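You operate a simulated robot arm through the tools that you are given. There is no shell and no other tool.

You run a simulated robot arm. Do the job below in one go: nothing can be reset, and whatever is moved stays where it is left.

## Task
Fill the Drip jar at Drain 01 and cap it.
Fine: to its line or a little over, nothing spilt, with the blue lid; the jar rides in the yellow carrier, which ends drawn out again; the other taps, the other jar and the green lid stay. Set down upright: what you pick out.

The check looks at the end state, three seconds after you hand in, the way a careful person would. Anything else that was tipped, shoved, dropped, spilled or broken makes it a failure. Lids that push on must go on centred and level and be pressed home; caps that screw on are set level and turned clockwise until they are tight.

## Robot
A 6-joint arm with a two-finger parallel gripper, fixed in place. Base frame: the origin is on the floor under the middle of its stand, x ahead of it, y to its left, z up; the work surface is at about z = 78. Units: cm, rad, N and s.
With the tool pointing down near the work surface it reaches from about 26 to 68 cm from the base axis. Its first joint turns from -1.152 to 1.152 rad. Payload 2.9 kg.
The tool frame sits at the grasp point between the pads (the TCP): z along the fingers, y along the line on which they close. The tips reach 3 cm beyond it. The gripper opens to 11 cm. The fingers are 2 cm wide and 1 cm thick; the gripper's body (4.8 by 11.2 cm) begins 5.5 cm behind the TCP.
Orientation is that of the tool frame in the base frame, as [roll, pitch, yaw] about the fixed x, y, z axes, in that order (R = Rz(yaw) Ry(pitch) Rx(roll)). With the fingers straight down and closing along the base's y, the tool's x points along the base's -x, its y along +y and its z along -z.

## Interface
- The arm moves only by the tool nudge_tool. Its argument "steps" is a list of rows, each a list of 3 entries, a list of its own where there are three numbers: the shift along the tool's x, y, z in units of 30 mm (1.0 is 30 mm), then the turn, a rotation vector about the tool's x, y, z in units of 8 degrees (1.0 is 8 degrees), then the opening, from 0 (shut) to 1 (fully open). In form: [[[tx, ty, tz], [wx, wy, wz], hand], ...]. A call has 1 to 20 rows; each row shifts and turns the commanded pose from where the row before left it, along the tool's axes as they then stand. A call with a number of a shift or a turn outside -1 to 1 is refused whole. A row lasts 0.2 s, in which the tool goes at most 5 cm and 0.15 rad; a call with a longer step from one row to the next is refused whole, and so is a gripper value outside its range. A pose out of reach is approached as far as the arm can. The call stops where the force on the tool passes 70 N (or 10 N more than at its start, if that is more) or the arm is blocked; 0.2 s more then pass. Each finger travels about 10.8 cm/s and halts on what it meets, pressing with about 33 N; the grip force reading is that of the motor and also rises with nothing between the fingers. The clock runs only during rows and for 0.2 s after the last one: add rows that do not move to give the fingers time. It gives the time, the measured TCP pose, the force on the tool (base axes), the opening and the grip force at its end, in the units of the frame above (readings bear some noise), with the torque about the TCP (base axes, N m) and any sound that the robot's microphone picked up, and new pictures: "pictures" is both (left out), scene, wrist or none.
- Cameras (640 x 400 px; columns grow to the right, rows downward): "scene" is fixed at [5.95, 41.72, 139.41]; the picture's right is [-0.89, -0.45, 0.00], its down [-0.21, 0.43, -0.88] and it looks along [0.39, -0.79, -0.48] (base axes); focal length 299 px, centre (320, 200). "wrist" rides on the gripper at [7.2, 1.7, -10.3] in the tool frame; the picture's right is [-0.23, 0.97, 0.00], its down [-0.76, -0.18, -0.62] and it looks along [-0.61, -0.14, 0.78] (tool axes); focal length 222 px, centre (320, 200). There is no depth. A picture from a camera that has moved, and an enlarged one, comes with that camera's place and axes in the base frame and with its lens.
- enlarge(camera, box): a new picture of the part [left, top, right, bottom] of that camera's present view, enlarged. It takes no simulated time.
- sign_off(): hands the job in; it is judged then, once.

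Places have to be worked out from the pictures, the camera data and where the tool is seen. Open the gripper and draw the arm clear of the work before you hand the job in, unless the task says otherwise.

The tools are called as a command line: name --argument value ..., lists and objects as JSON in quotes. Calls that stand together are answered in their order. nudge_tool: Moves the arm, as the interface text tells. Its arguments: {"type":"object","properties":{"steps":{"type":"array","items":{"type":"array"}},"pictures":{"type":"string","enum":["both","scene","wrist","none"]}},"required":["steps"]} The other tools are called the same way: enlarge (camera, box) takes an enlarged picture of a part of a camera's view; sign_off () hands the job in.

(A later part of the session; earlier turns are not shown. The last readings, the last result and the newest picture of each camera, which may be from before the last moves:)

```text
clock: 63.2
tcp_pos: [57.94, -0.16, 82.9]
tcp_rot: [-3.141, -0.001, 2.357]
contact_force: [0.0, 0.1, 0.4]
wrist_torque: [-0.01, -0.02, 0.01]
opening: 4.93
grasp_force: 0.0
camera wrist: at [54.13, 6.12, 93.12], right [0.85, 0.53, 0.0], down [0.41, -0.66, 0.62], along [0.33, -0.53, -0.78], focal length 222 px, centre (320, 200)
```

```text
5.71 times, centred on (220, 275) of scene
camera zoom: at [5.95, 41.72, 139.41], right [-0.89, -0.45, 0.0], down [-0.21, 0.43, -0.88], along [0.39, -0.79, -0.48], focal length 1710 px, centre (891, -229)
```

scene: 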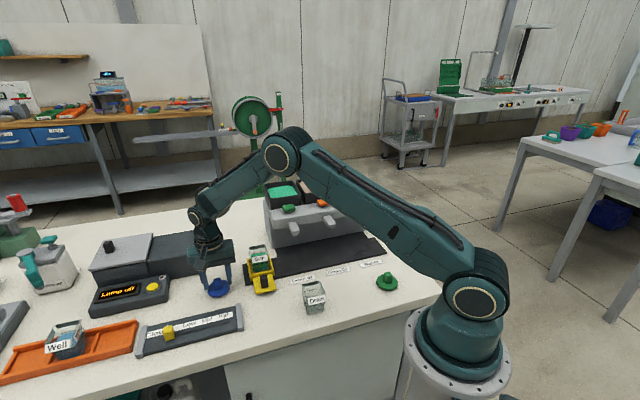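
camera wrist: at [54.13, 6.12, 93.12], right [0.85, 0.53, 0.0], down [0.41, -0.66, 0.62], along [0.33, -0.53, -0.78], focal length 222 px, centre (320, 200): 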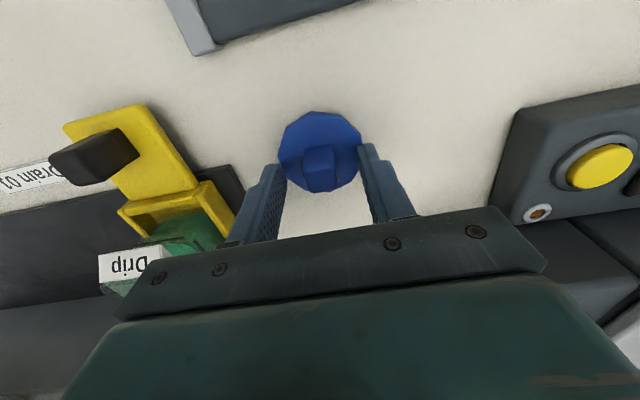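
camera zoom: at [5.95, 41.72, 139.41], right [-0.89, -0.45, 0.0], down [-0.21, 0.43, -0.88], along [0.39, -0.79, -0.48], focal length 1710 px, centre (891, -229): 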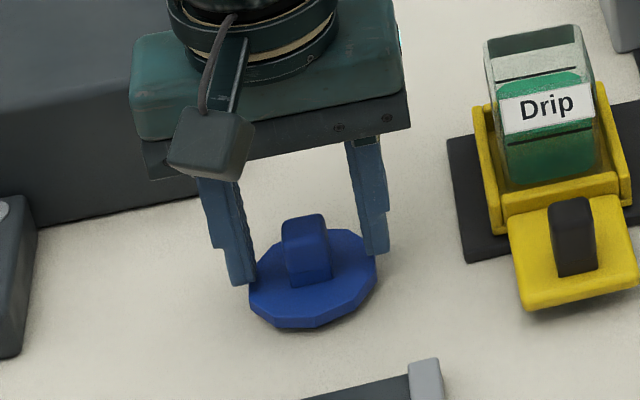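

The knob is centred between the fingers in both directions and the tips are just above the disc. Closing on the knob.

nudge_tool --steps '[[[0, 0, 0.08], [0, 0, 0], 0.45], [[0, 0, 0], [0, 0, 0], 0.3], [[0, 0, 0], [0, 0, 0], 0.1], [[0, 0, 0], [0, 0, 0], 0.05], [[0, 0, 0], [0, 0, 0], 0.05]]' --pictures "wrist"

enlarge --camera "wrist" --box '[240, 100, 400, 250]'

```text
clock: 64.4
tcp_pos: [57.91, -0.11, 82.54]
tcp_rot: [-3.141, 0.0, 2.356]
contact_force: [0.7, -0.4, 0.4]
wrist_torque: [-0.02, -0.02, 0.0]
opening: 1.9
grasp_force: 32.8
camera wrist: at [54.14, 6.16, 92.92], right [0.85, 0.53, 0.0], down [0.41, -0.66, 0.62], along [0.33, -0.53, -0.78], focal length 222 px, centre (320, 200)
```

wrist: 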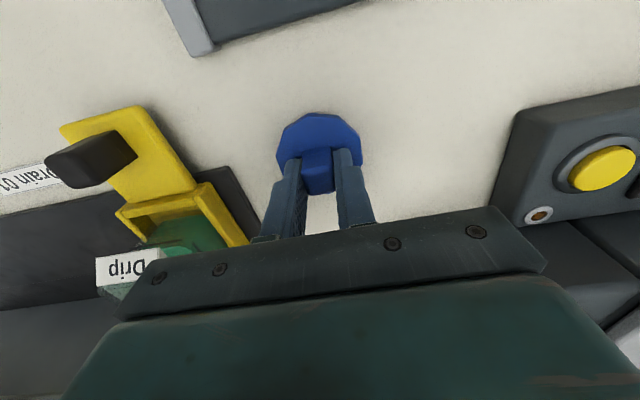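

```text
2.67 times, centred on (320, 175) of wrist
camera zoom: at [54.14, 6.16, 92.92], right [0.85, 0.53, 0.0], down [0.41, -0.66, 0.62], along [0.33, -0.53, -0.78], focal length 592 px, centre (320, 267)
```

zoom: 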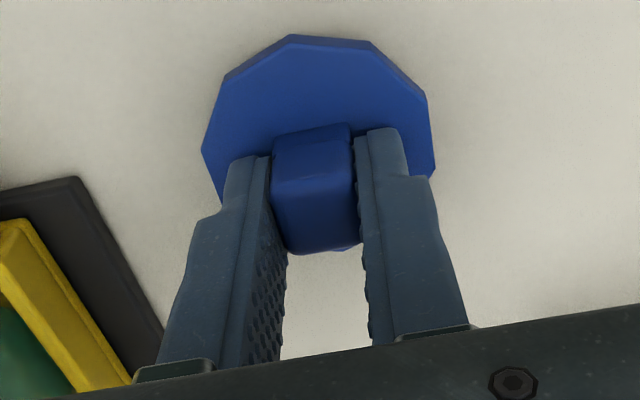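

The lid knob is held at 1.9 cm with 33 N, and the disc centre coincides with the tool axis within about 0.1 cm. I'll lift 11 cm and carry it over the jar at s≈29.0, p≈45.5.

nudge_tool --steps '[[[0, 0, -0.3], [0, 0, 0], 0.05], [[0, 0, -0.8], [0, 0, 0], 0.05], [[0, 0, -0.9], [0, 0, 0], 0.05], [[0, 0, -0.9], [0, 0, 0], 0.05], [[0, 0, -0.8], [0, 0, 0], 0.05], [[-0.298, -0.79, 0], [0, 0, 0], 0.05], [[-0.298, -0.79, 0], [0, 0, 0], 0.05], [[-0.298, -0.79, 0], [0, 0, 0], 0.05], [[-0.298, -0.79, 0], [0, 0, 0], 0.05], [[-0.298, -0.79, 0], [0, 0, 0], 0.05], [[0, 0, 0], [0, 0, 0], 0.05]]'

enlarge --camera "wrist" --box '[220, 60, 420, 240]'

enlarge --camera "scene" --box '[225, 210, 295, 295]'

```text
clock: 66.8
tcp_pos: [52.49, -11.76, 93.82]
tcp_rot: [3.141, 0.001, 2.355]
contact_force: [-0.3, 0.2, -0.3]
wrist_torque: [0.01, 0.0, -0.01]
opening: 1.91
grasp_force: 33.5
camera wrist: at [48.68, -5.41, 104.15], right [0.85, 0.53, 0.0], down [0.41, -0.66, 0.62], along [0.33, -0.53, -0.78], focal length 222 px, centre (320, 200)
```

scene: 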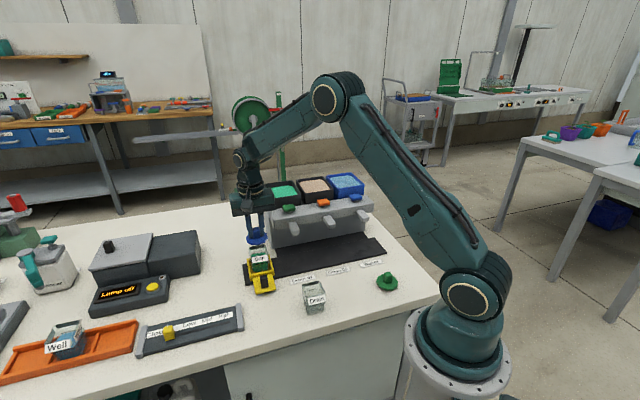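
wrist: 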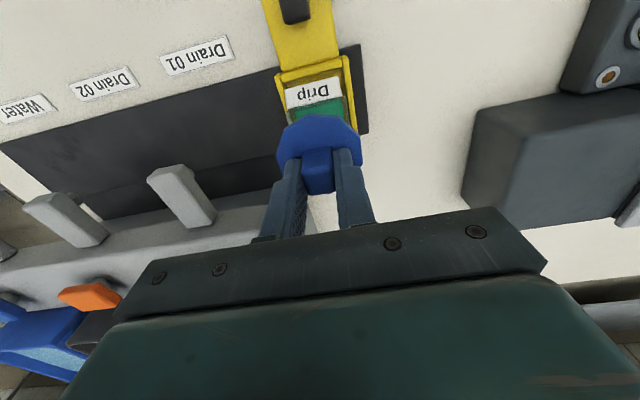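

```text
2.22 times, centred on (320, 150) of wrist
camera zoom: at [48.68, -5.41, 104.15], right [0.85, 0.53, 0.0], down [0.41, -0.66, 0.62], along [0.33, -0.53, -0.78], focal length 494 px, centre (320, 311)
```

zoom: 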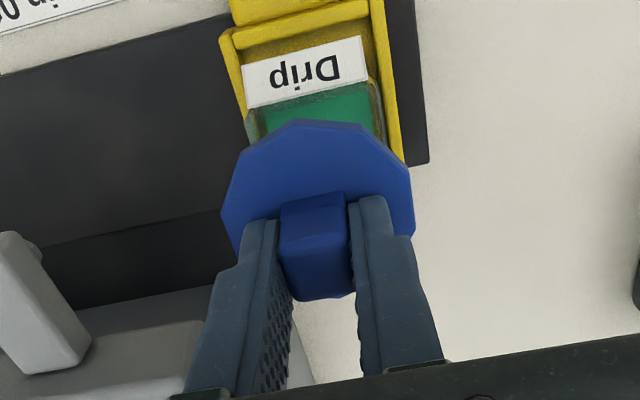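

```text
4.71 times, centred on (260, 252) of scene
camera zoom: at [5.95, 41.72, 139.41], right [-0.89, -0.45, 0.0], down [-0.21, 0.43, -0.88], along [0.39, -0.79, -0.48], focal length 1408 px, centre (602, -47)
```

zoom: 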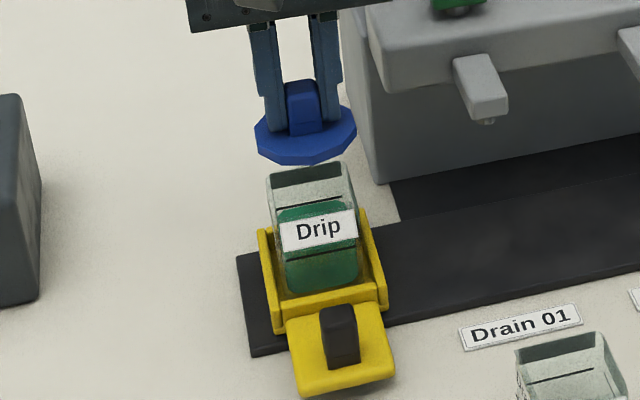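

The lid hangs level over the jar. I'll fine-correct by 0.2 cm in s, lower 3 cm and check the alignment.

nudge_tool --steps '[[[-0.02, 0.07, 0], [0, 0, 0], 0.05], [[0, 0, 0.4], [0, 0, 0], 0.05], [[0, 0, 0.4], [0, 0, 0], 0.05], [[0, 0, 0.2], [0, 0, 0], 0.05], [[0, 0, 0], [0, 0, 0], 0.05]]'

enlarge --camera "wrist" --box '[220, 60, 420, 240]'

enlarge --camera "scene" --box '[235, 220, 290, 290]'

```text
clock: 68.0
tcp_pos: [52.99, -11.52, 90.66]
tcp_rot: [3.14, 0.0, 2.356]
contact_force: [0.4, -0.1, -0.5]
wrist_torque: [-0.03, 0.0, 0.0]
opening: 1.9
grasp_force: 33.1
camera wrist: at [49.0, -5.22, 100.95], right [0.85, 0.53, 0.0], down [0.41, -0.66, 0.62], along [0.33, -0.53, -0.78], focal length 222 px, centre (320, 200)
```

scene: 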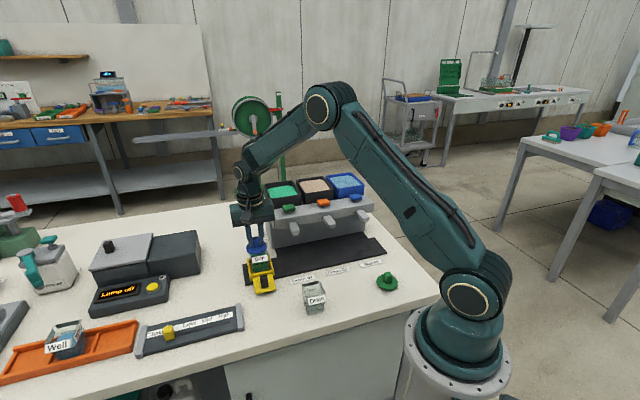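
wrist: 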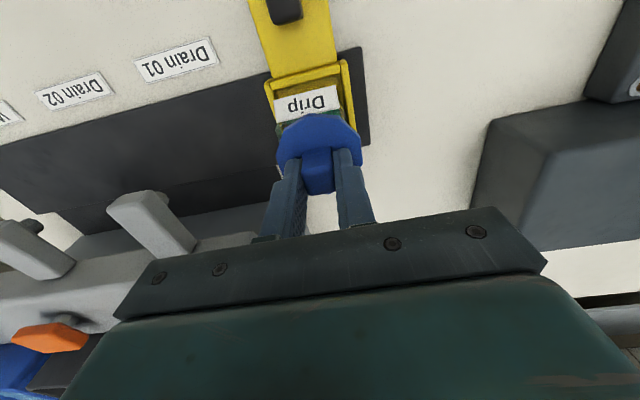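

```text
2.22 times, centred on (320, 150) of wrist
camera zoom: at [49.0, -5.22, 100.95], right [0.85, 0.53, 0.0], down [0.41, -0.66, 0.62], along [0.33, -0.53, -0.78], focal length 494 px, centre (320, 311)
```

zoom: 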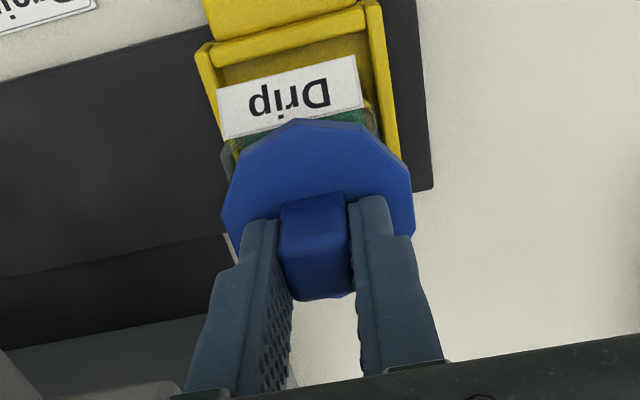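

```text
5.71 times, centred on (262, 255) of scene
camera zoom: at [5.95, 41.72, 139.41], right [-0.89, -0.45, 0.0], down [-0.21, 0.43, -0.88], along [0.39, -0.79, -0.48], focal length 1710 px, centre (649, -114)
```

zoom: 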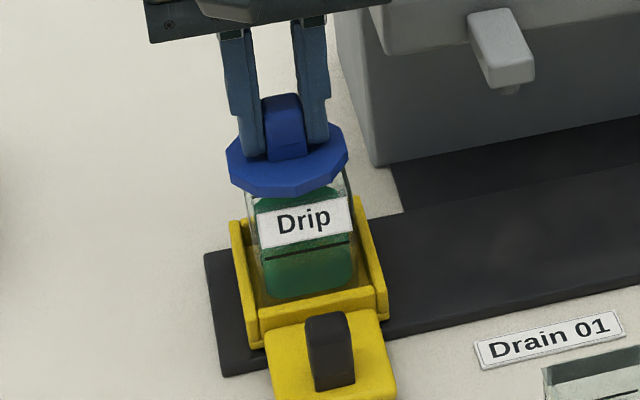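

The wrist and scene cameras together put the lid within about 0.1 cm of the jar's centre. I'll nudge 0.12 cm in -s and then lower in 1.5 mm steps, watching for contact.

nudge_tool --steps '[[[0.015, -0.04, 0], [0, 0, 0], 0.05], [[0, 0, 0.05], [0, 0, 0], 0.05], [[0, 0, 0.05], [0, 0, 0], 0.05]]' --pictures "none"

```text
clock: 68.8
tcp_pos: [53.04, -11.63, 90.42]
tcp_rot: [3.141, 0.001, 2.355]
contact_force: [0.2, -0.8, -0.4]
wrist_torque: [0.01, 0.03, 0.02]
opening: 1.9
grasp_force: 33.0
```

No contact yet, so I'll continue in small steps.

nudge_tool --steps '[[[0, 0, 0.05], [0, 0, 0], 0.05], [[0, 0, 0], [0, 0, 0], 0.05]]' --pictures "scene"

enlarge --camera "scene" --box '[240, 230, 285, 285]'

```text
clock: 69.4
tcp_pos: [52.9, -11.63, 90.17]
tcp_rot: [-3.14, 0.001, 2.355]
contact_force: [0.2, -0.8, -0.6]
wrist_torque: [0.03, 0.0, -0.01]
opening: 1.91
grasp_force: 32.5
```

scene: 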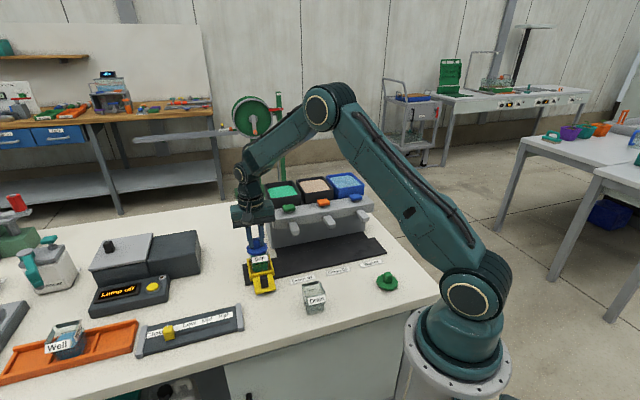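

```text
7.27 times, centred on (262, 258) of scene
camera zoom: at [5.95, 41.72, 139.41], right [-0.89, -0.45, 0.0], down [-0.21, 0.43, -0.88], along [0.39, -0.79, -0.48], focal length 2177 px, centre (738, -218)
```

zoom: 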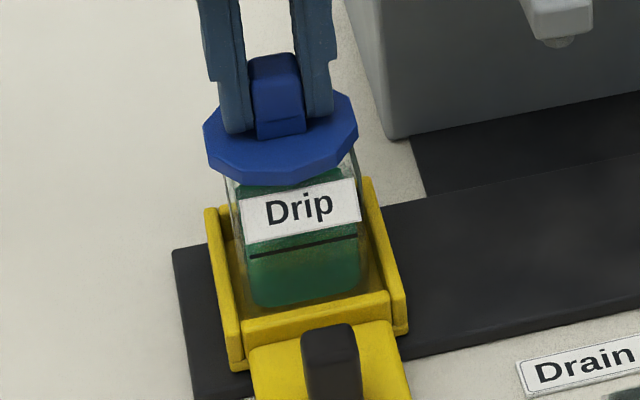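

enlarge --camera "wrist" --box '[260, 70, 380, 200]'

```text
3.08 times, centred on (320, 135) of wrist
camera zoom: at [48.98, -5.3, 100.57], right [0.85, 0.53, 0.0], down [0.41, -0.66, 0.62], along [0.33, -0.53, -0.78], focal length 684 px, centre (320, 400)
```

zoom: 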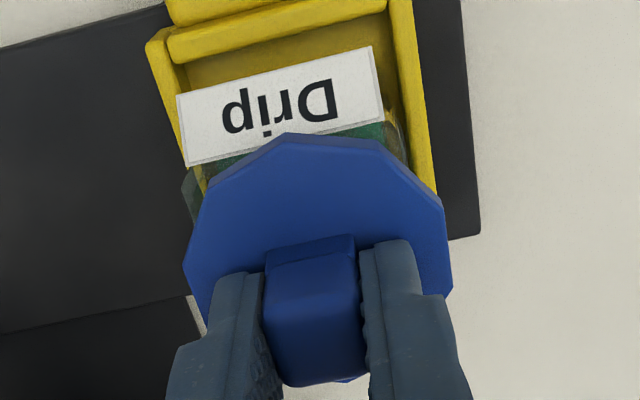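

Alignment is good in p, and the lid is about 0.1 cm too far in +s. I'll correct that and keep lowering in small steps until contact.

nudge_tool --steps '[[[0, -0.033, 0], [0, 0, 0], 0.05], [[0, 0, 0.05], [0, 0, 0], 0.05], [[0, 0, 0], [0, 0, 0], 0.05]]' --pictures "none"

```text
clock: 70.2
tcp_pos: [52.84, -11.76, 90.2]
tcp_rot: [3.141, 0.0, 2.356]
contact_force: [-0.9, 0.4, -0.1]
wrist_torque: [0.01, 0.0, 0.05]
opening: 1.9
grasp_force: 33.2
```

Still free. I'll step down further.

nudge_tool --steps '[[[0, 0, 0.06], [0, 0, 0], 0.05], [[0, 0, 0], [0, 0, 0], 0.05]]' --pictures "none"

```text
clock: 70.8
tcp_pos: [52.67, -11.76, 90.06]
tcp_rot: [3.142, 0.0, 2.356]
contact_force: [-0.7, 0.3, 4.5]
wrist_torque: [0.09, 0.13, 0.0]
opening: 1.91
grasp_force: 32.8
```

First contact: 4.5 N at z≈90.0, on the near (-p) rim side. I'll look before pressing.

enlarge --camera "scene" --box '[245, 230, 280, 270]'

enlarge --camera "wrist" --box '[260, 70, 380, 200]'

```text
10.00 times, centred on (262, 250) of scene
camera zoom: at [5.94, 41.73, 139.41], right [-0.89, -0.45, 0.0], down [-0.21, 0.43, -0.88], along [0.39, -0.79, -0.48], focal length 2993 px, centre (895, -300)
```

zoom: 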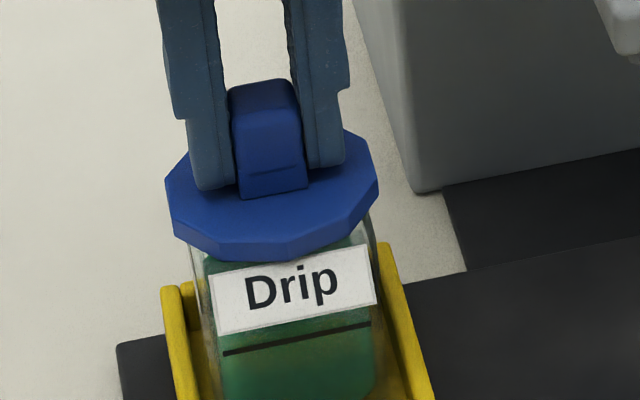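

```text
3.08 times, centred on (320, 135) of wrist
camera zoom: at [48.86, -5.4, 100.31], right [0.85, 0.53, 0.0], down [0.41, -0.66, 0.62], along [0.33, -0.53, -0.78], focal length 684 px, centre (320, 400)
```

zoom: 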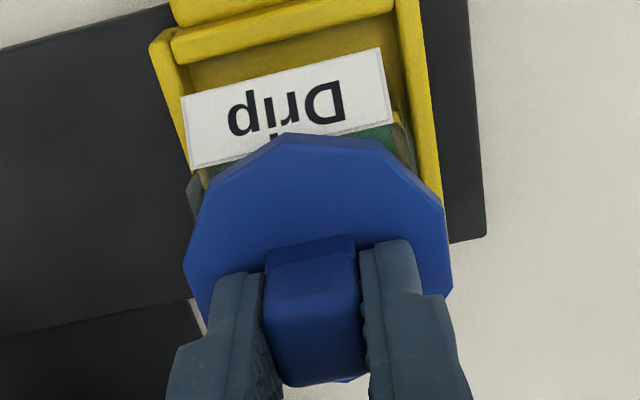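

The lid looks level and centred on the rim. I'll press down gently in small increments and track force against height.

nudge_tool --steps '[[[0, 0, 0.05], [0, 0, 0], 0.05], [[0, 0, 0], [0, 0, 0], 0.05]]' --pictures "none"

```text
clock: 71.4
tcp_pos: [52.85, -11.72, 89.99]
tcp_rot: [3.141, 0.002, 2.356]
contact_force: [-4.8, 1.9, 21.6]
wrist_torque: [0.25, 0.41, -0.02]
opening: 1.92
grasp_force: 33.3
```

Force is 21.6 N with almost no travel. I'll press a little more and watch for the lid seating, meaning a drop in height or force.

nudge_tool --steps '[[[0, 0, 0.05], [0, 0, 0], 0.05], [[0, 0, 0], [0, 0, 0], 0.05]]' --pictures "scene"

enlarge --camera "scene" --box '[245, 230, 280, 270]'

```text
clock: 72.0
tcp_pos: [52.96, -11.65, 89.76]
tcp_rot: [3.14, 0.001, 2.356]
contact_force: [-3.1, 0.7, 23.3]
wrist_torque: [-0.06, 0.05, 0.03]
opening: 1.89
grasp_force: 33.1
```

scene: 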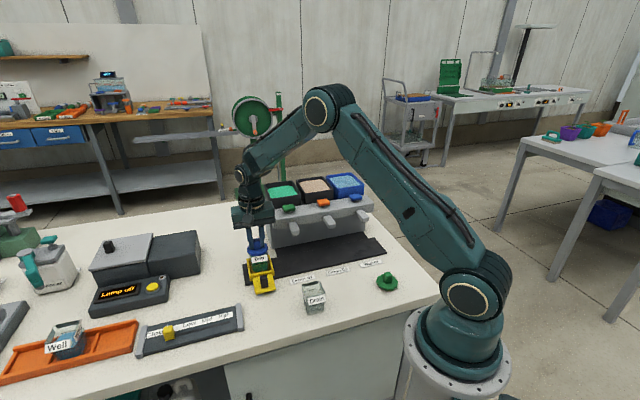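

```text
10.00 times, centred on (262, 250) of scene
camera zoom: at [5.9, 41.73, 139.41], right [-0.89, -0.45, 0.0], down [-0.21, 0.43, -0.88], along [0.39, -0.79, -0.48], focal length 2993 px, centre (895, -300)
```

zoom: 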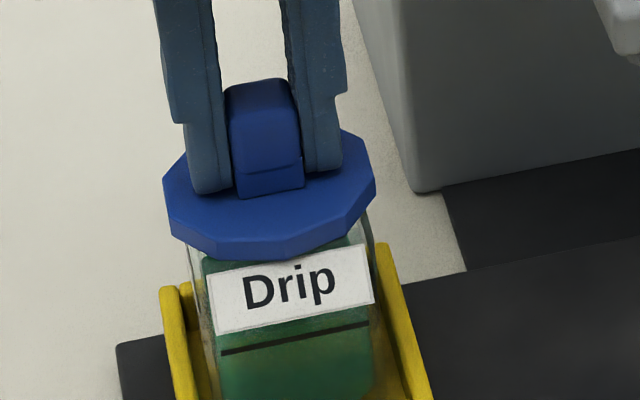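

The lid moved down about 0.2 cm and the contact is now centred, with torque near zero, so it is starting to seat evenly. I'll keep pressing.

nudge_tool --steps '[[[0, 0, 0.05], [0, 0, 0], 0.05], [[0, 0, 0], [0, 0, 0], 0.05]]' --pictures "none"

```text
clock: 72.6
tcp_pos: [52.81, -11.68, 89.76]
tcp_rot: [3.138, 0.005, 2.353]
contact_force: [-1.3, -2.7, 31.6]
wrist_torque: [-0.2, 0.03, -0.01]
opening: 1.9
grasp_force: 32.5
```

nudge_tool --steps '[[[0, 0, 0.05], [0, 0, 0], 0.05], [[0, 0, 0], [0, 0, 0], 0.05]]' --pictures "scene"

enlarge --camera "scene" --box '[245, 230, 280, 270]'

enlarge --camera "wrist" --box '[260, 70, 380, 200]'

```text
clock: 73.2
tcp_pos: [52.8, -11.64, 89.74]
tcp_rot: [3.138, 0.007, 2.355]
contact_force: [-1.7, -3.4, 39.6]
wrist_torque: [-0.16, 0.2, 0.02]
opening: 1.91
grasp_force: 33.3
```

scene: 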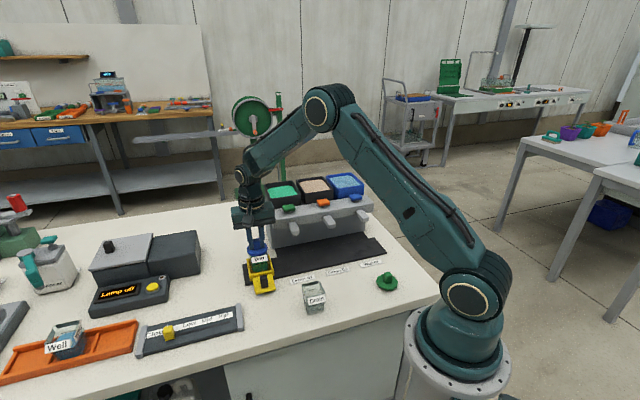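

```text
10.00 times, centred on (262, 250) of scene
camera zoom: at [5.88, 41.73, 139.41], right [-0.89, -0.45, 0.0], down [-0.21, 0.43, -0.88], along [0.39, -0.79, -0.48], focal length 2993 px, centre (895, -300)
```

zoom: 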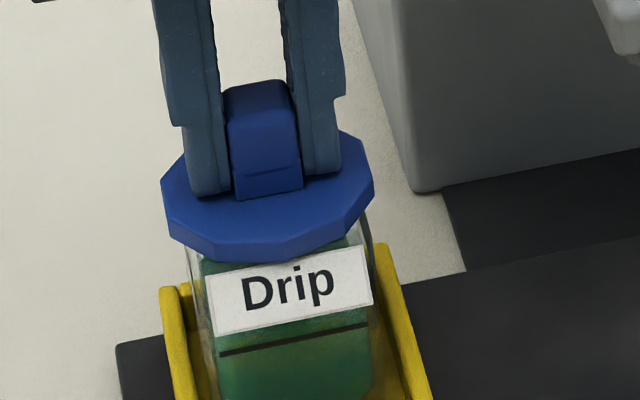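

```text
3.08 times, centred on (320, 135) of wrist
camera zoom: at [48.91, -5.37, 100.0], right [0.85, 0.53, 0.01], down [0.41, -0.66, 0.63], along [0.34, -0.53, -0.78], focal length 684 px, centre (320, 400)
```

zoom: 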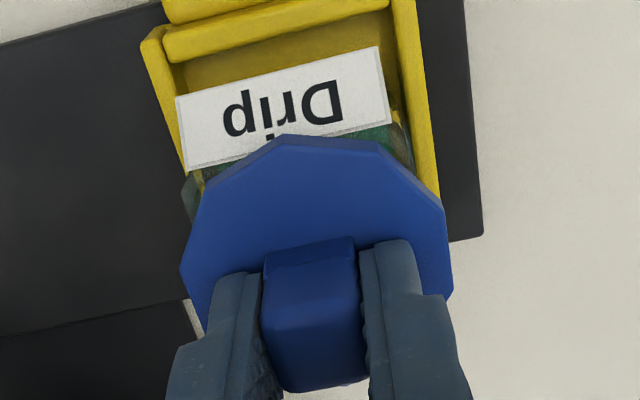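

Force is about 40 N with no further travel and the lid centred within about 0.1 cm. I'll press a bit harder, staying under the 70 N limit, to be sure it is home.

nudge_tool --steps '[[[0, 0, 0.05], [0, 0, 0], 0.05], [[0, 0, 0.04], [0, 0, 0], 0.05], [[0, 0, 0], [0, 0, 0], 0.05]]' --pictures "none"

```text
clock: 74.0
tcp_pos: [52.85, -11.64, 89.69]
tcp_rot: [3.137, 0.01, 2.356]
contact_force: [-9.0, -2.4, 52.7]
wrist_torque: [0.08, 0.73, -0.01]
opening: 1.88
grasp_force: 32.7
```

It holds at about 53 N with no further movement, so it seems fully seated. I'll ease the pressure off, then open the fingers.

nudge_tool --steps '[[[0, 0, -0.08], [0, 0, 0], 0.05], [[0, 0, -0.06], [0, 0, 0], 0.05], [[0, 0, 0], [0, 0, 0], 0.05]]' --pictures "none"

```text
clock: 74.8
tcp_pos: [52.87, -11.73, 89.8]
tcp_rot: [3.138, 0.005, 2.356]
contact_force: [4.5, -3.1, 27.7]
wrist_torque: [-0.22, -0.3, 0.02]
opening: 1.9
grasp_force: 33.5
```

Still 28 N of preload, so I'll ease off the rest and release.

nudge_tool --steps '[[[0, 0, -0.06], [0, 0, 0], 0.05], [[0, 0, 0], [0, 0, 0], 0.05]]' --pictures "none"

```text
clock: 75.4
tcp_pos: [52.83, -11.7, 89.84]
tcp_rot: [3.141, 0.002, 2.355]
contact_force: [4.6, -4.0, 17.5]
wrist_torque: [-0.35, -0.5, 0.01]
opening: 1.92
grasp_force: 33.2
```

nudge_tool --steps '[[[0, 0, -0.05], [0, 0, 0], 0.05], [[0, 0, 0], [0, 0, 0], 0.05], [[0, 0, 0], [0, 0, 0], 0.2], [[0, 0, 0], [0, 0, 0], 0.4], [[0, 0, 0], [0, 0, 0], 0.4]]'

enlarge --camera "scene" --box '[245, 230, 280, 270]'

enlarge --camera "wrist" --box '[260, 70, 380, 200]'

```text
clock: 76.6
tcp_pos: [52.7, -11.57, 89.8]
tcp_rot: [-3.14, -0.001, 2.356]
contact_force: [-1.5, 1.4, 6.0]
wrist_torque: [0.03, 0.04, 0.0]
opening: 4.2
grasp_force: 0.0
camera wrist: at [48.86, -5.3, 100.11], right [0.85, 0.53, 0.0], down [0.41, -0.66, 0.62], along [0.33, -0.53, -0.78], focal length 222 px, centre (320, 200)
```

scene: 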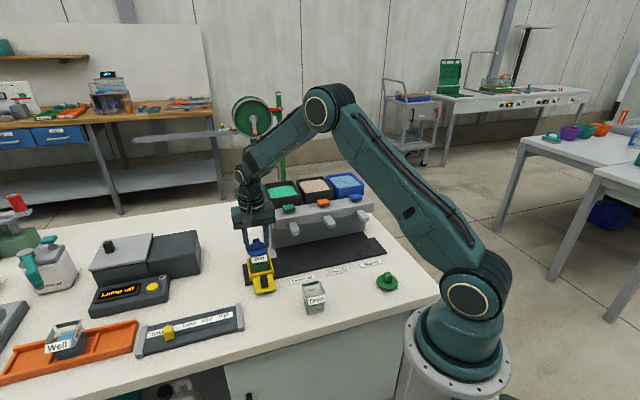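
wrist: 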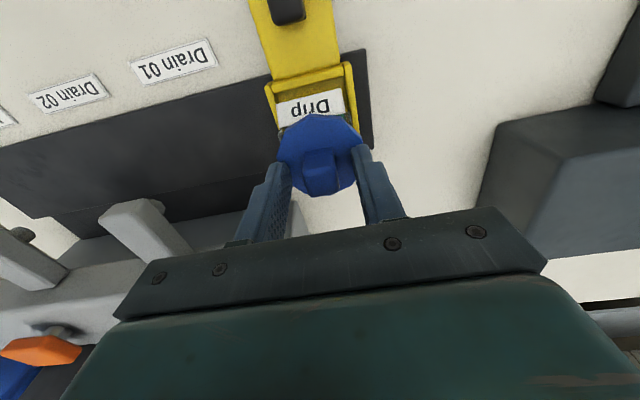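

```text
10.00 times, centred on (262, 250) of scene
camera zoom: at [5.93, 41.73, 139.41], right [-0.89, -0.45, 0.0], down [-0.21, 0.43, -0.88], along [0.39, -0.79, -0.48], focal length 2993 px, centre (895, -300)
```

zoom: 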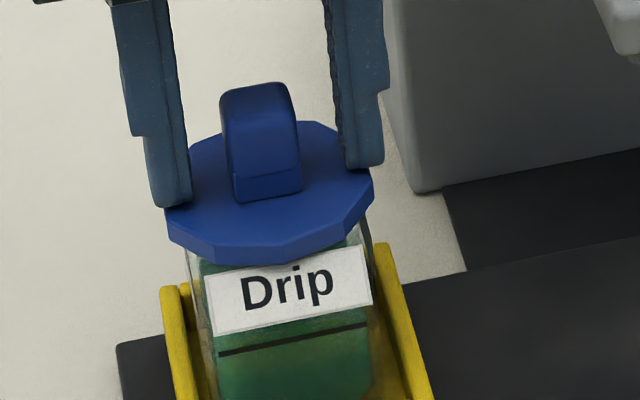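

```text
3.08 times, centred on (320, 135) of wrist
camera zoom: at [48.86, -5.3, 100.11], right [0.85, 0.53, 0.0], down [0.41, -0.66, 0.62], along [0.33, -0.53, -0.78], focal length 684 px, centre (320, 400)
```

zoom: 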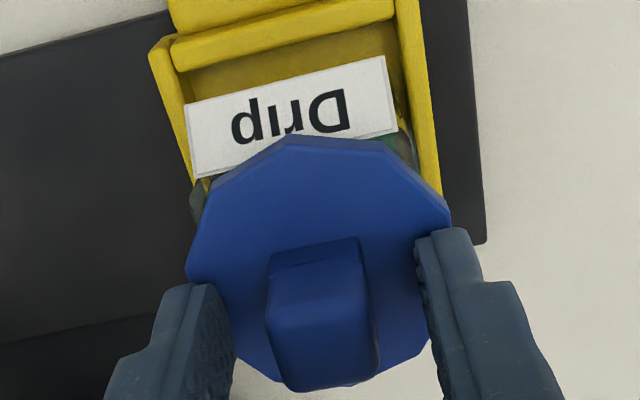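

The fingers are open, with a slight 6 N residual, probably a fingertip touching the disc. I'll lift straight up and then inspect the lid's level from a low angle.

nudge_tool --steps '[[[0, 0, -0.1], [0, 0, 0], 0.4], [[0, 0, -0.3], [0, 0, 0], 0.4], [[0, 0, -0.8], [0, 0, 0], 0.4], [[0, 0, -0.9], [0, 0, 0], 0.6], [[0, 0, -0.9], [0, 0, 0], 1], [[0, 0, 0], [0, 0, 0], 1]]'

enlarge --camera "scene" --box '[240, 225, 285, 285]'

enlarge --camera "wrist" --box '[250, 60, 390, 210]'

```text
clock: 78.0
tcp_pos: [52.67, -11.52, 98.77]
tcp_rot: [3.141, 0.0, 2.356]
contact_force: [0.1, 0.8, -0.5]
wrist_torque: [0.01, -0.01, 0.01]
opening: 10.99
grasp_force: 0.1
camera wrist: at [48.8, -5.25, 109.19], right [0.85, 0.53, 0.0], down [0.41, -0.66, 0.62], along [0.33, -0.53, -0.78], focal length 222 px, centre (320, 200)
```

scene: 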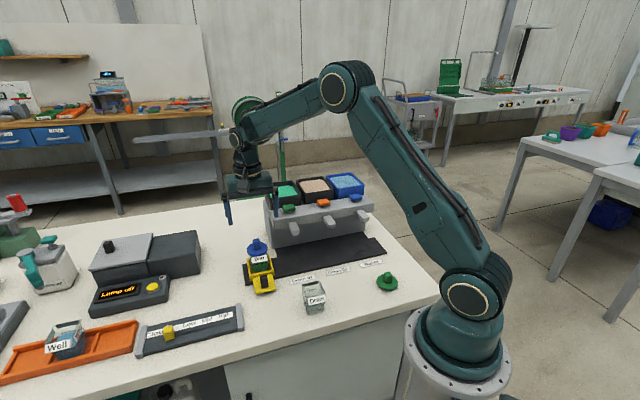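
wrist: 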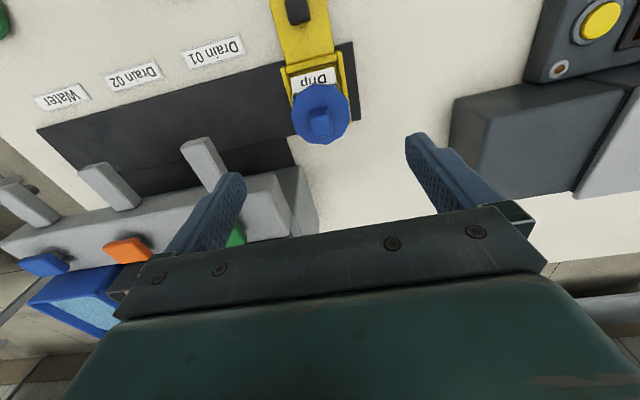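

```text
6.67 times, centred on (262, 255) of scene
camera zoom: at [5.95, 41.72, 139.41], right [-0.89, -0.45, 0.0], down [-0.21, 0.43, -0.88], along [0.39, -0.79, -0.48], focal length 1995 px, centre (703, -167)
```

zoom: 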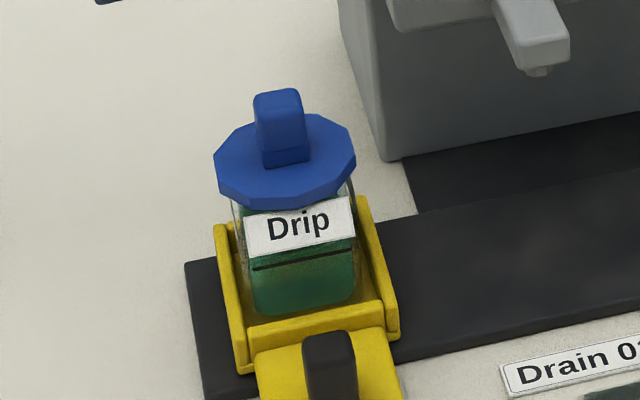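

```text
2.67 times, centred on (320, 135) of wrist
camera zoom: at [48.8, -5.25, 109.19], right [0.85, 0.53, 0.0], down [0.41, -0.66, 0.62], along [0.33, -0.53, -0.78], focal length 592 px, centre (320, 373)
```

zoom: 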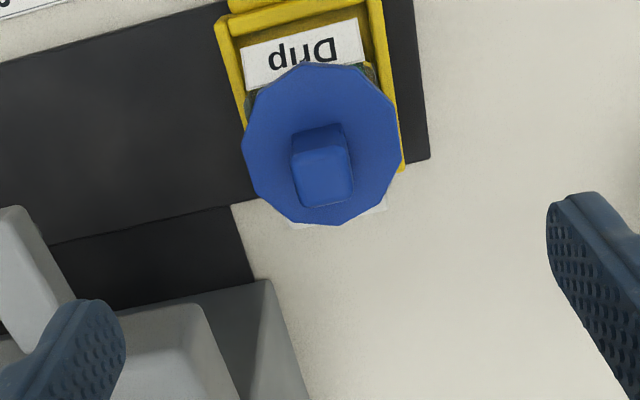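

The lid sits on the jar and looks centred from above. I'll back off, tilt the wrist camera again, and view the lid and rim from a low front angle to confirm it is level and fully home.

nudge_tool --steps '[[[1, 0, 0], [0, 0, 0], 1], [[1, 0, 0], [0, 0, 0], 1], [[1, 0, 0], [0, 0, 0], 1], [[0, 0, 0], [0, -0.9375, 0], 1], [[0, 0, 0], [0, -0.9375, 0], 1], [[0, 0, 0], [0, -0.9375, 0], 1], [[0, 0, 0], [0, -0.9375, 0], 1], [[0.5, 0, 0.866], [0, 0, 0], 1], [[0.5, 0, 0.866], [0, 0, 0], 1], [[0.5, 0, 0.866], [0, 0, 0], 1], [[0.4, 0, 0.693], [0, 0, 0], 1], [[0, 0, 0], [0, 0, 0], 1]]' --pictures "wrist"

enlarge --camera "wrist" --box '[270, 90, 380, 220]'

```text
clock: 80.6
tcp_pos: [46.46, -5.35, 87.3]
tcp_rot: [-3.141, 0.526, 2.356]
contact_force: [0.3, 0.6, 0.1]
wrist_torque: [-0.02, 0.02, 0.02]
opening: 10.98
grasp_force: 0.0
camera wrist: at [39.55, 3.98, 92.69], right [0.83, 0.55, 0.11], down [0.12, -0.37, 0.92], along [0.55, -0.75, -0.37], focal length 222 px, centre (320, 200)
```

wrist: 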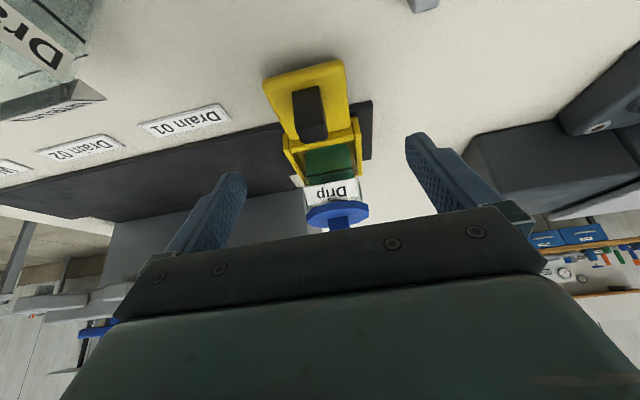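

```text
3.08 times, centred on (325, 155) of wrist
camera zoom: at [39.55, 3.98, 92.69], right [0.83, 0.55, 0.11], down [0.12, -0.37, 0.92], along [0.55, -0.75, -0.37], focal length 684 px, centre (305, 338)
```

zoom: 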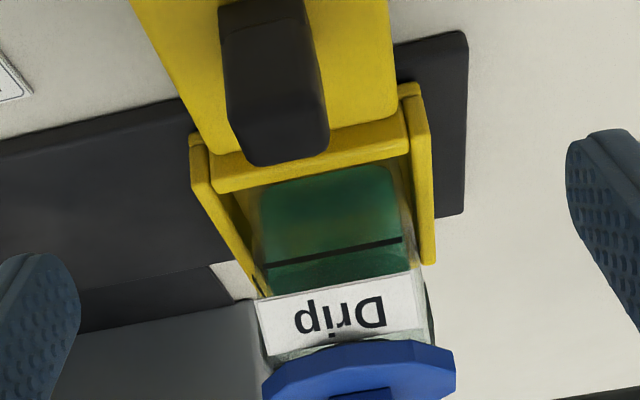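

enlarge --camera "wrist" --box '[295, 165, 380, 235]'

enlarge --camera "scene" --box '[245, 232, 280, 272]'

```text
5.71 times, centred on (338, 200) of wrist
camera zoom: at [39.55, 3.98, 92.69], right [0.83, 0.55, 0.11], down [0.12, -0.37, 0.92], along [0.55, -0.75, -0.37], focal length 1269 px, centre (220, 200)
```

zoom: 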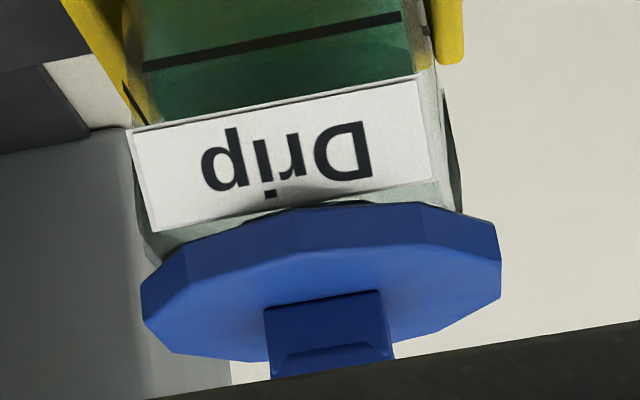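

```text
10.00 times, centred on (262, 252) of scene
camera zoom: at [5.95, 41.72, 139.41], right [-0.89, -0.45, 0.0], down [-0.21, 0.43, -0.88], along [0.39, -0.79, -0.48], focal length 2993 px, centre (895, -320)
```

zoom: 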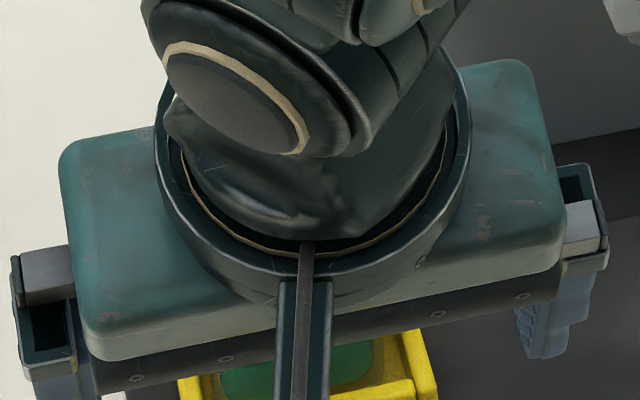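

The low view shows the lid level: the knob-to-disc geometry matches what I measured on the table. The lid is flush on the rim and centred within about 0.1 cm. I'll back the arm up, straighten it and move it clear, then do a final check of the whole scene.

nudge_tool --steps '[[[-0.5, 0, -0.866], [0, 0, 0], 1], [[-0.5, 0, -0.866], [0, 0, 0], 1], [[-0.5, 0, -0.866], [0, 0, 0], 1], [[-0.5, 0, -0.866], [0, 0, 0], 1], [[-0.5, 0, -0.866], [0, 0, 0], 1], [[0, 0, 0], [0, 0.9375, 0], 1], [[0, 0, 0], [0, 0.9375, 0], 1], [[0, 0, 0], [0, 0.9375, 0], 1], [[0, 0, 0], [0, 0.9375, 0], 1], [[0.9, 0, -0.6], [0, 0, 0], 1], [[0.9, 0, -0.6], [0, 0, 0], 1], [[0.9, 0, -0.6], [0, 0, 0], 1], [[0, 0, 0], [0, 0, 0], 1]]'

enlarge --camera "scene" --box '[240, 225, 285, 285]'

enlarge --camera "scene" --box '[220, 170, 420, 330]'

```text
clock: 83.4
tcp_pos: [40.62, 0.55, 107.89]
tcp_rot: [-3.141, -0.001, 2.355]
contact_force: [-0.2, 0.2, 0.3]
wrist_torque: [0.02, 0.02, -0.01]
opening: 11.0
grasp_force: 0.1
camera wrist: at [36.69, 6.79, 118.25], right [0.85, 0.53, 0.0], down [0.41, -0.66, 0.62], along [0.33, -0.53, -0.78], focal length 222 px, centre (320, 200)
```

scene: 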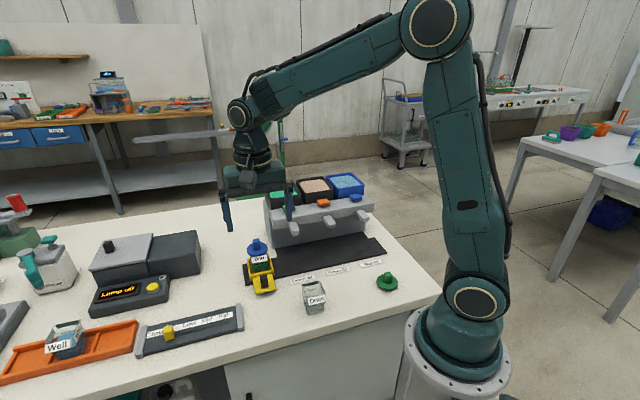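
wrist: 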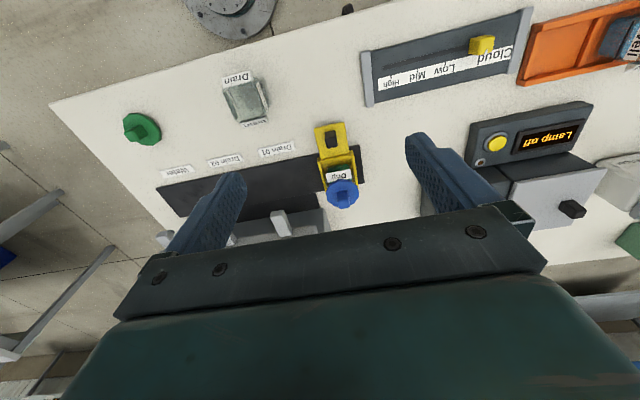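

```text
6.67 times, centred on (262, 255) of scene
camera zoom: at [5.94, 41.72, 139.41], right [-0.89, -0.45, 0.0], down [-0.21, 0.43, -0.88], along [0.39, -0.79, -0.48], focal length 1995 px, centre (703, -167)
```

zoom: 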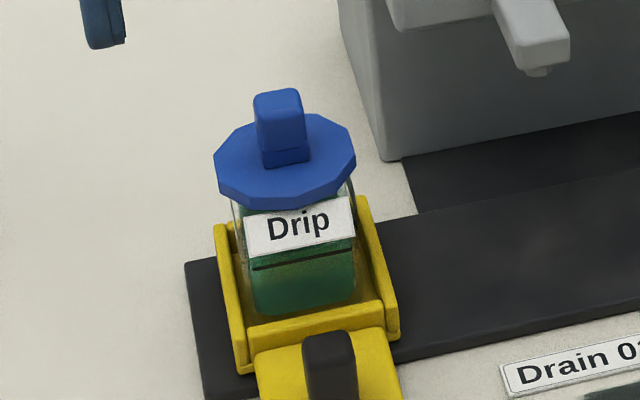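

```text
2.50 times, centred on (320, 250) of scene
camera zoom: at [5.94, 41.72, 139.41], right [-0.89, -0.45, 0.0], down [-0.21, 0.43, -0.88], along [0.39, -0.79, -0.48], focal length 748 px, centre (320, 75)
```

zoom: 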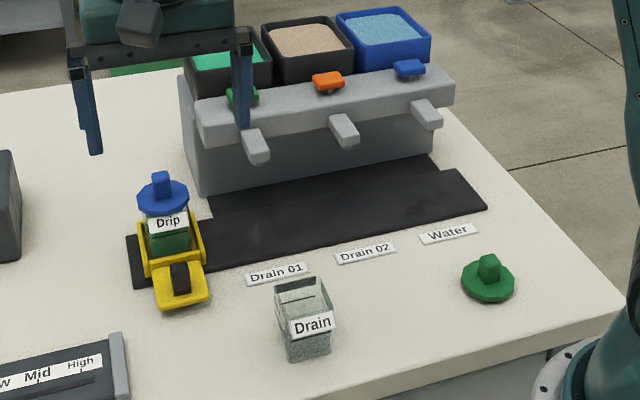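

Everything else is undisturbed. To judge what "home" looks like, I want to know whether these lids have a plug underneath. The green lid is the same model, so I'll zoom in on it on the table and on the capped jar.

enlarge --camera "scene" --box '[372, 268, 402, 294]'

enlarge --camera "scene" --box '[246, 236, 272, 262]'

enlarge --camera "wrist" --box '[115, 100, 170, 150]'

enlarge --camera "wrist" --box '[310, 160, 370, 220]'

```text
15.38 times, centred on (387, 281) of scene
camera zoom: at [5.94, 41.72, 139.41], right [-0.89, -0.45, 0.0], down [-0.21, 0.43, -0.88], along [0.39, -0.79, -0.48], focal length 4604 px, centre (-711, -1046)
```

zoom: 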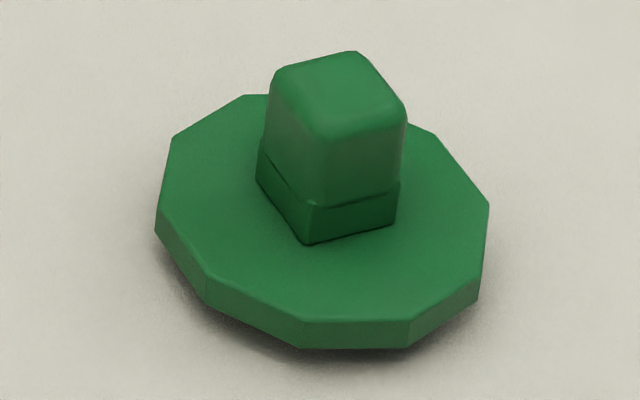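

```text
15.38 times, centred on (259, 249) of scene
camera zoom: at [5.94, 41.72, 139.41], right [-0.89, -0.45, 0.0], down [-0.21, 0.43, -0.88], along [0.39, -0.79, -0.48], focal length 4604 px, centre (1258, -554)
```

zoom: 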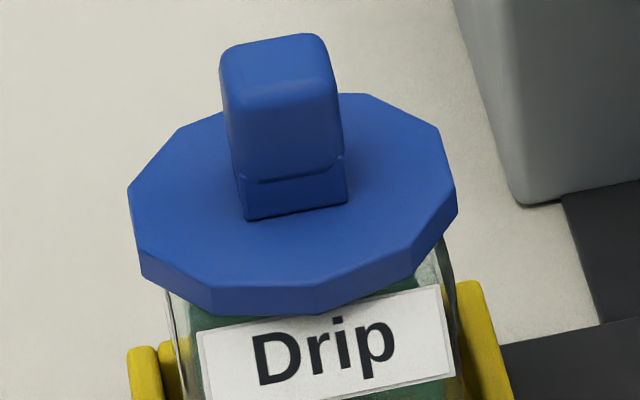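

```text
8.00 times, centred on (142, 125) of wrist
camera zoom: at [36.69, 6.79, 118.25], right [0.85, 0.53, 0.0], down [0.41, -0.66, 0.62], along [0.33, -0.53, -0.78], focal length 1777 px, centre (1740, 800)
```

zoom: 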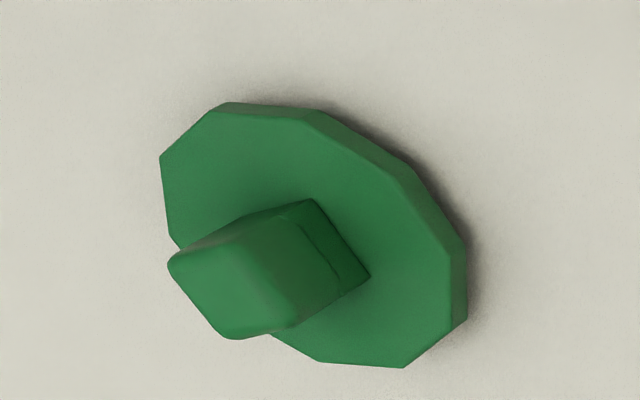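

```text
6.67 times, centred on (340, 190) of wrist
camera zoom: at [36.69, 6.79, 118.25], right [0.85, 0.53, 0.0], down [0.41, -0.66, 0.62], along [0.33, -0.53, -0.78], focal length 1481 px, centre (187, 267)
```

zoom: 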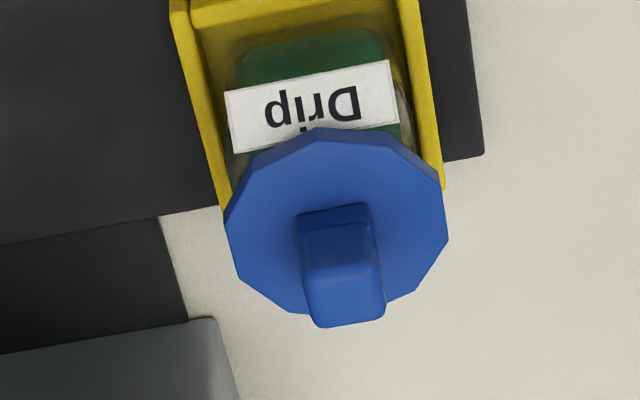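

The green lid's disc top triangulates to z≈79.1, so it seems to stand about 0.3–0.4 cm off the table on a shallow plug. I need to know whether the blue lid's disc really touches the rim. The Drain jar is identical and open, so I'll check how its label's top edge sits relative to its rim.

enlarge --camera "scene" --box '[302, 278, 332, 304]'

enlarge --camera "wrist" --box '[215, 65, 280, 130]'

```text
15.38 times, centred on (317, 291) of scene
camera zoom: at [5.94, 41.72, 139.41], right [-0.89, -0.45, 0.0], down [-0.21, 0.43, -0.88], along [0.39, -0.79, -0.48], focal length 4604 px, centre (366, -1200)
```

zoom: 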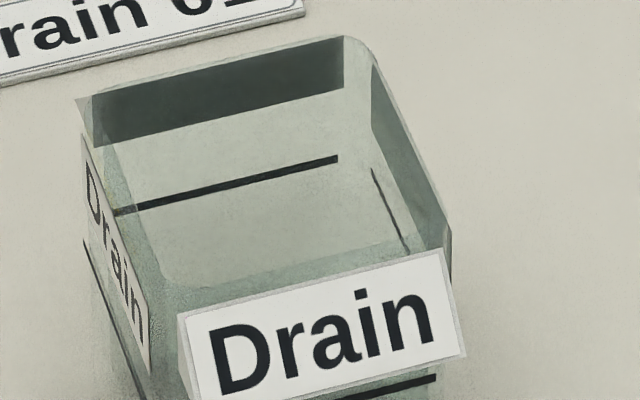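

```text
6.15 times, centred on (248, 98) of wrist
camera zoom: at [36.69, 6.79, 118.25], right [0.85, 0.53, 0.0], down [0.41, -0.66, 0.62], along [0.33, -0.53, -0.78], focal length 1367 px, centre (766, 831)
```

zoom: 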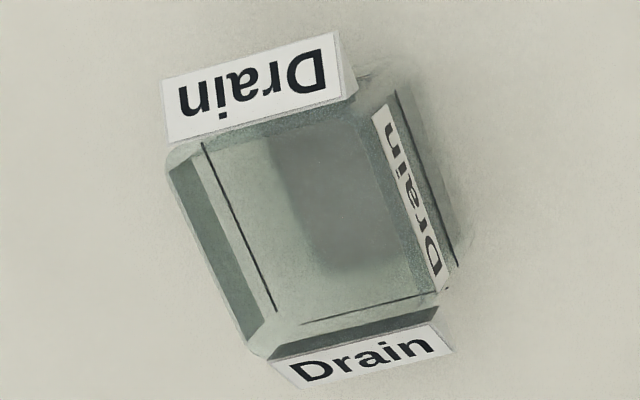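

The fingers slid down the knob slightly while pressing, so I can't tell from the tool's height alone whether the lid itself moved. I'll take a near-horizontal close-up of the gap between lid and rim by tilting the wrist camera further (48°) in front of the carrier.

nudge_tool --steps '[[[-1, 0, 0], [0, 0, 0], 1], [[-1, 0, 0], [0, 0, 0], 1], [[-1, 0, 0], [0, 0, 0], 1], [[0, 0, 0], [0, -1, 0], 1], [[0, 0, 0], [0, -1, 0], 1], [[0, 0, 0], [0, -1, 0], 1], [[0, 0, 0], [0, -1, 0], 1], [[0, 0, 0], [0, -1, 0], 1], [[0, 0, 0], [0, -1, 0], 1], [[0.743, 0, 0.669], [0, 0, 0], 1], [[0.743, 0, 0.669], [0, 0, 0], 1], [[0.743, 0, 0.669], [0, 0, 0], 1], [[0.743, 0, 0.669], [0, 0, 0], 1], [[0, 0, 0], [0, 0, 0], 1]]'

```text
clock: 86.4
tcp_pos: [47.0, -5.99, 95.66]
tcp_rot: [3.141, 0.838, 2.357]
contact_force: [0.4, -1.0, -0.8]
wrist_torque: [0.0, -0.01, 0.0]
opening: 10.99
grasp_force: 0.1
camera wrist: at [39.43, 4.09, 97.3], right [0.8, 0.58, 0.17], down [-0.09, -0.16, 0.98], along [0.6, -0.8, -0.07], focal length 222 px, centre (320, 200)
```

scene: 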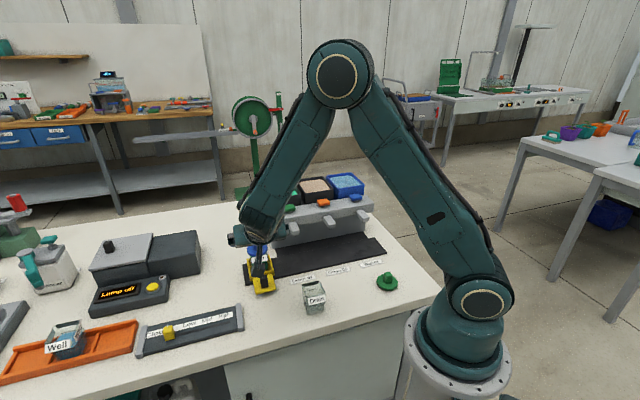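
wrist: 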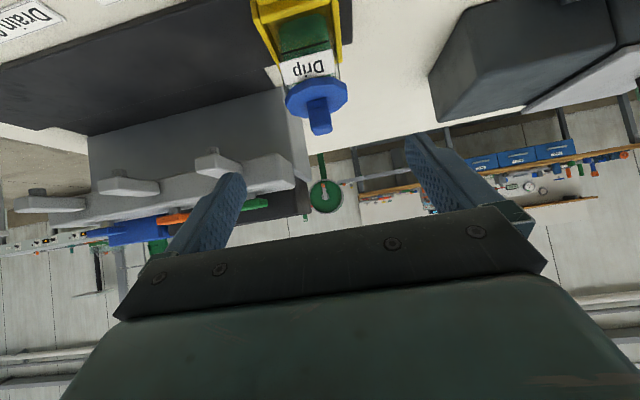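

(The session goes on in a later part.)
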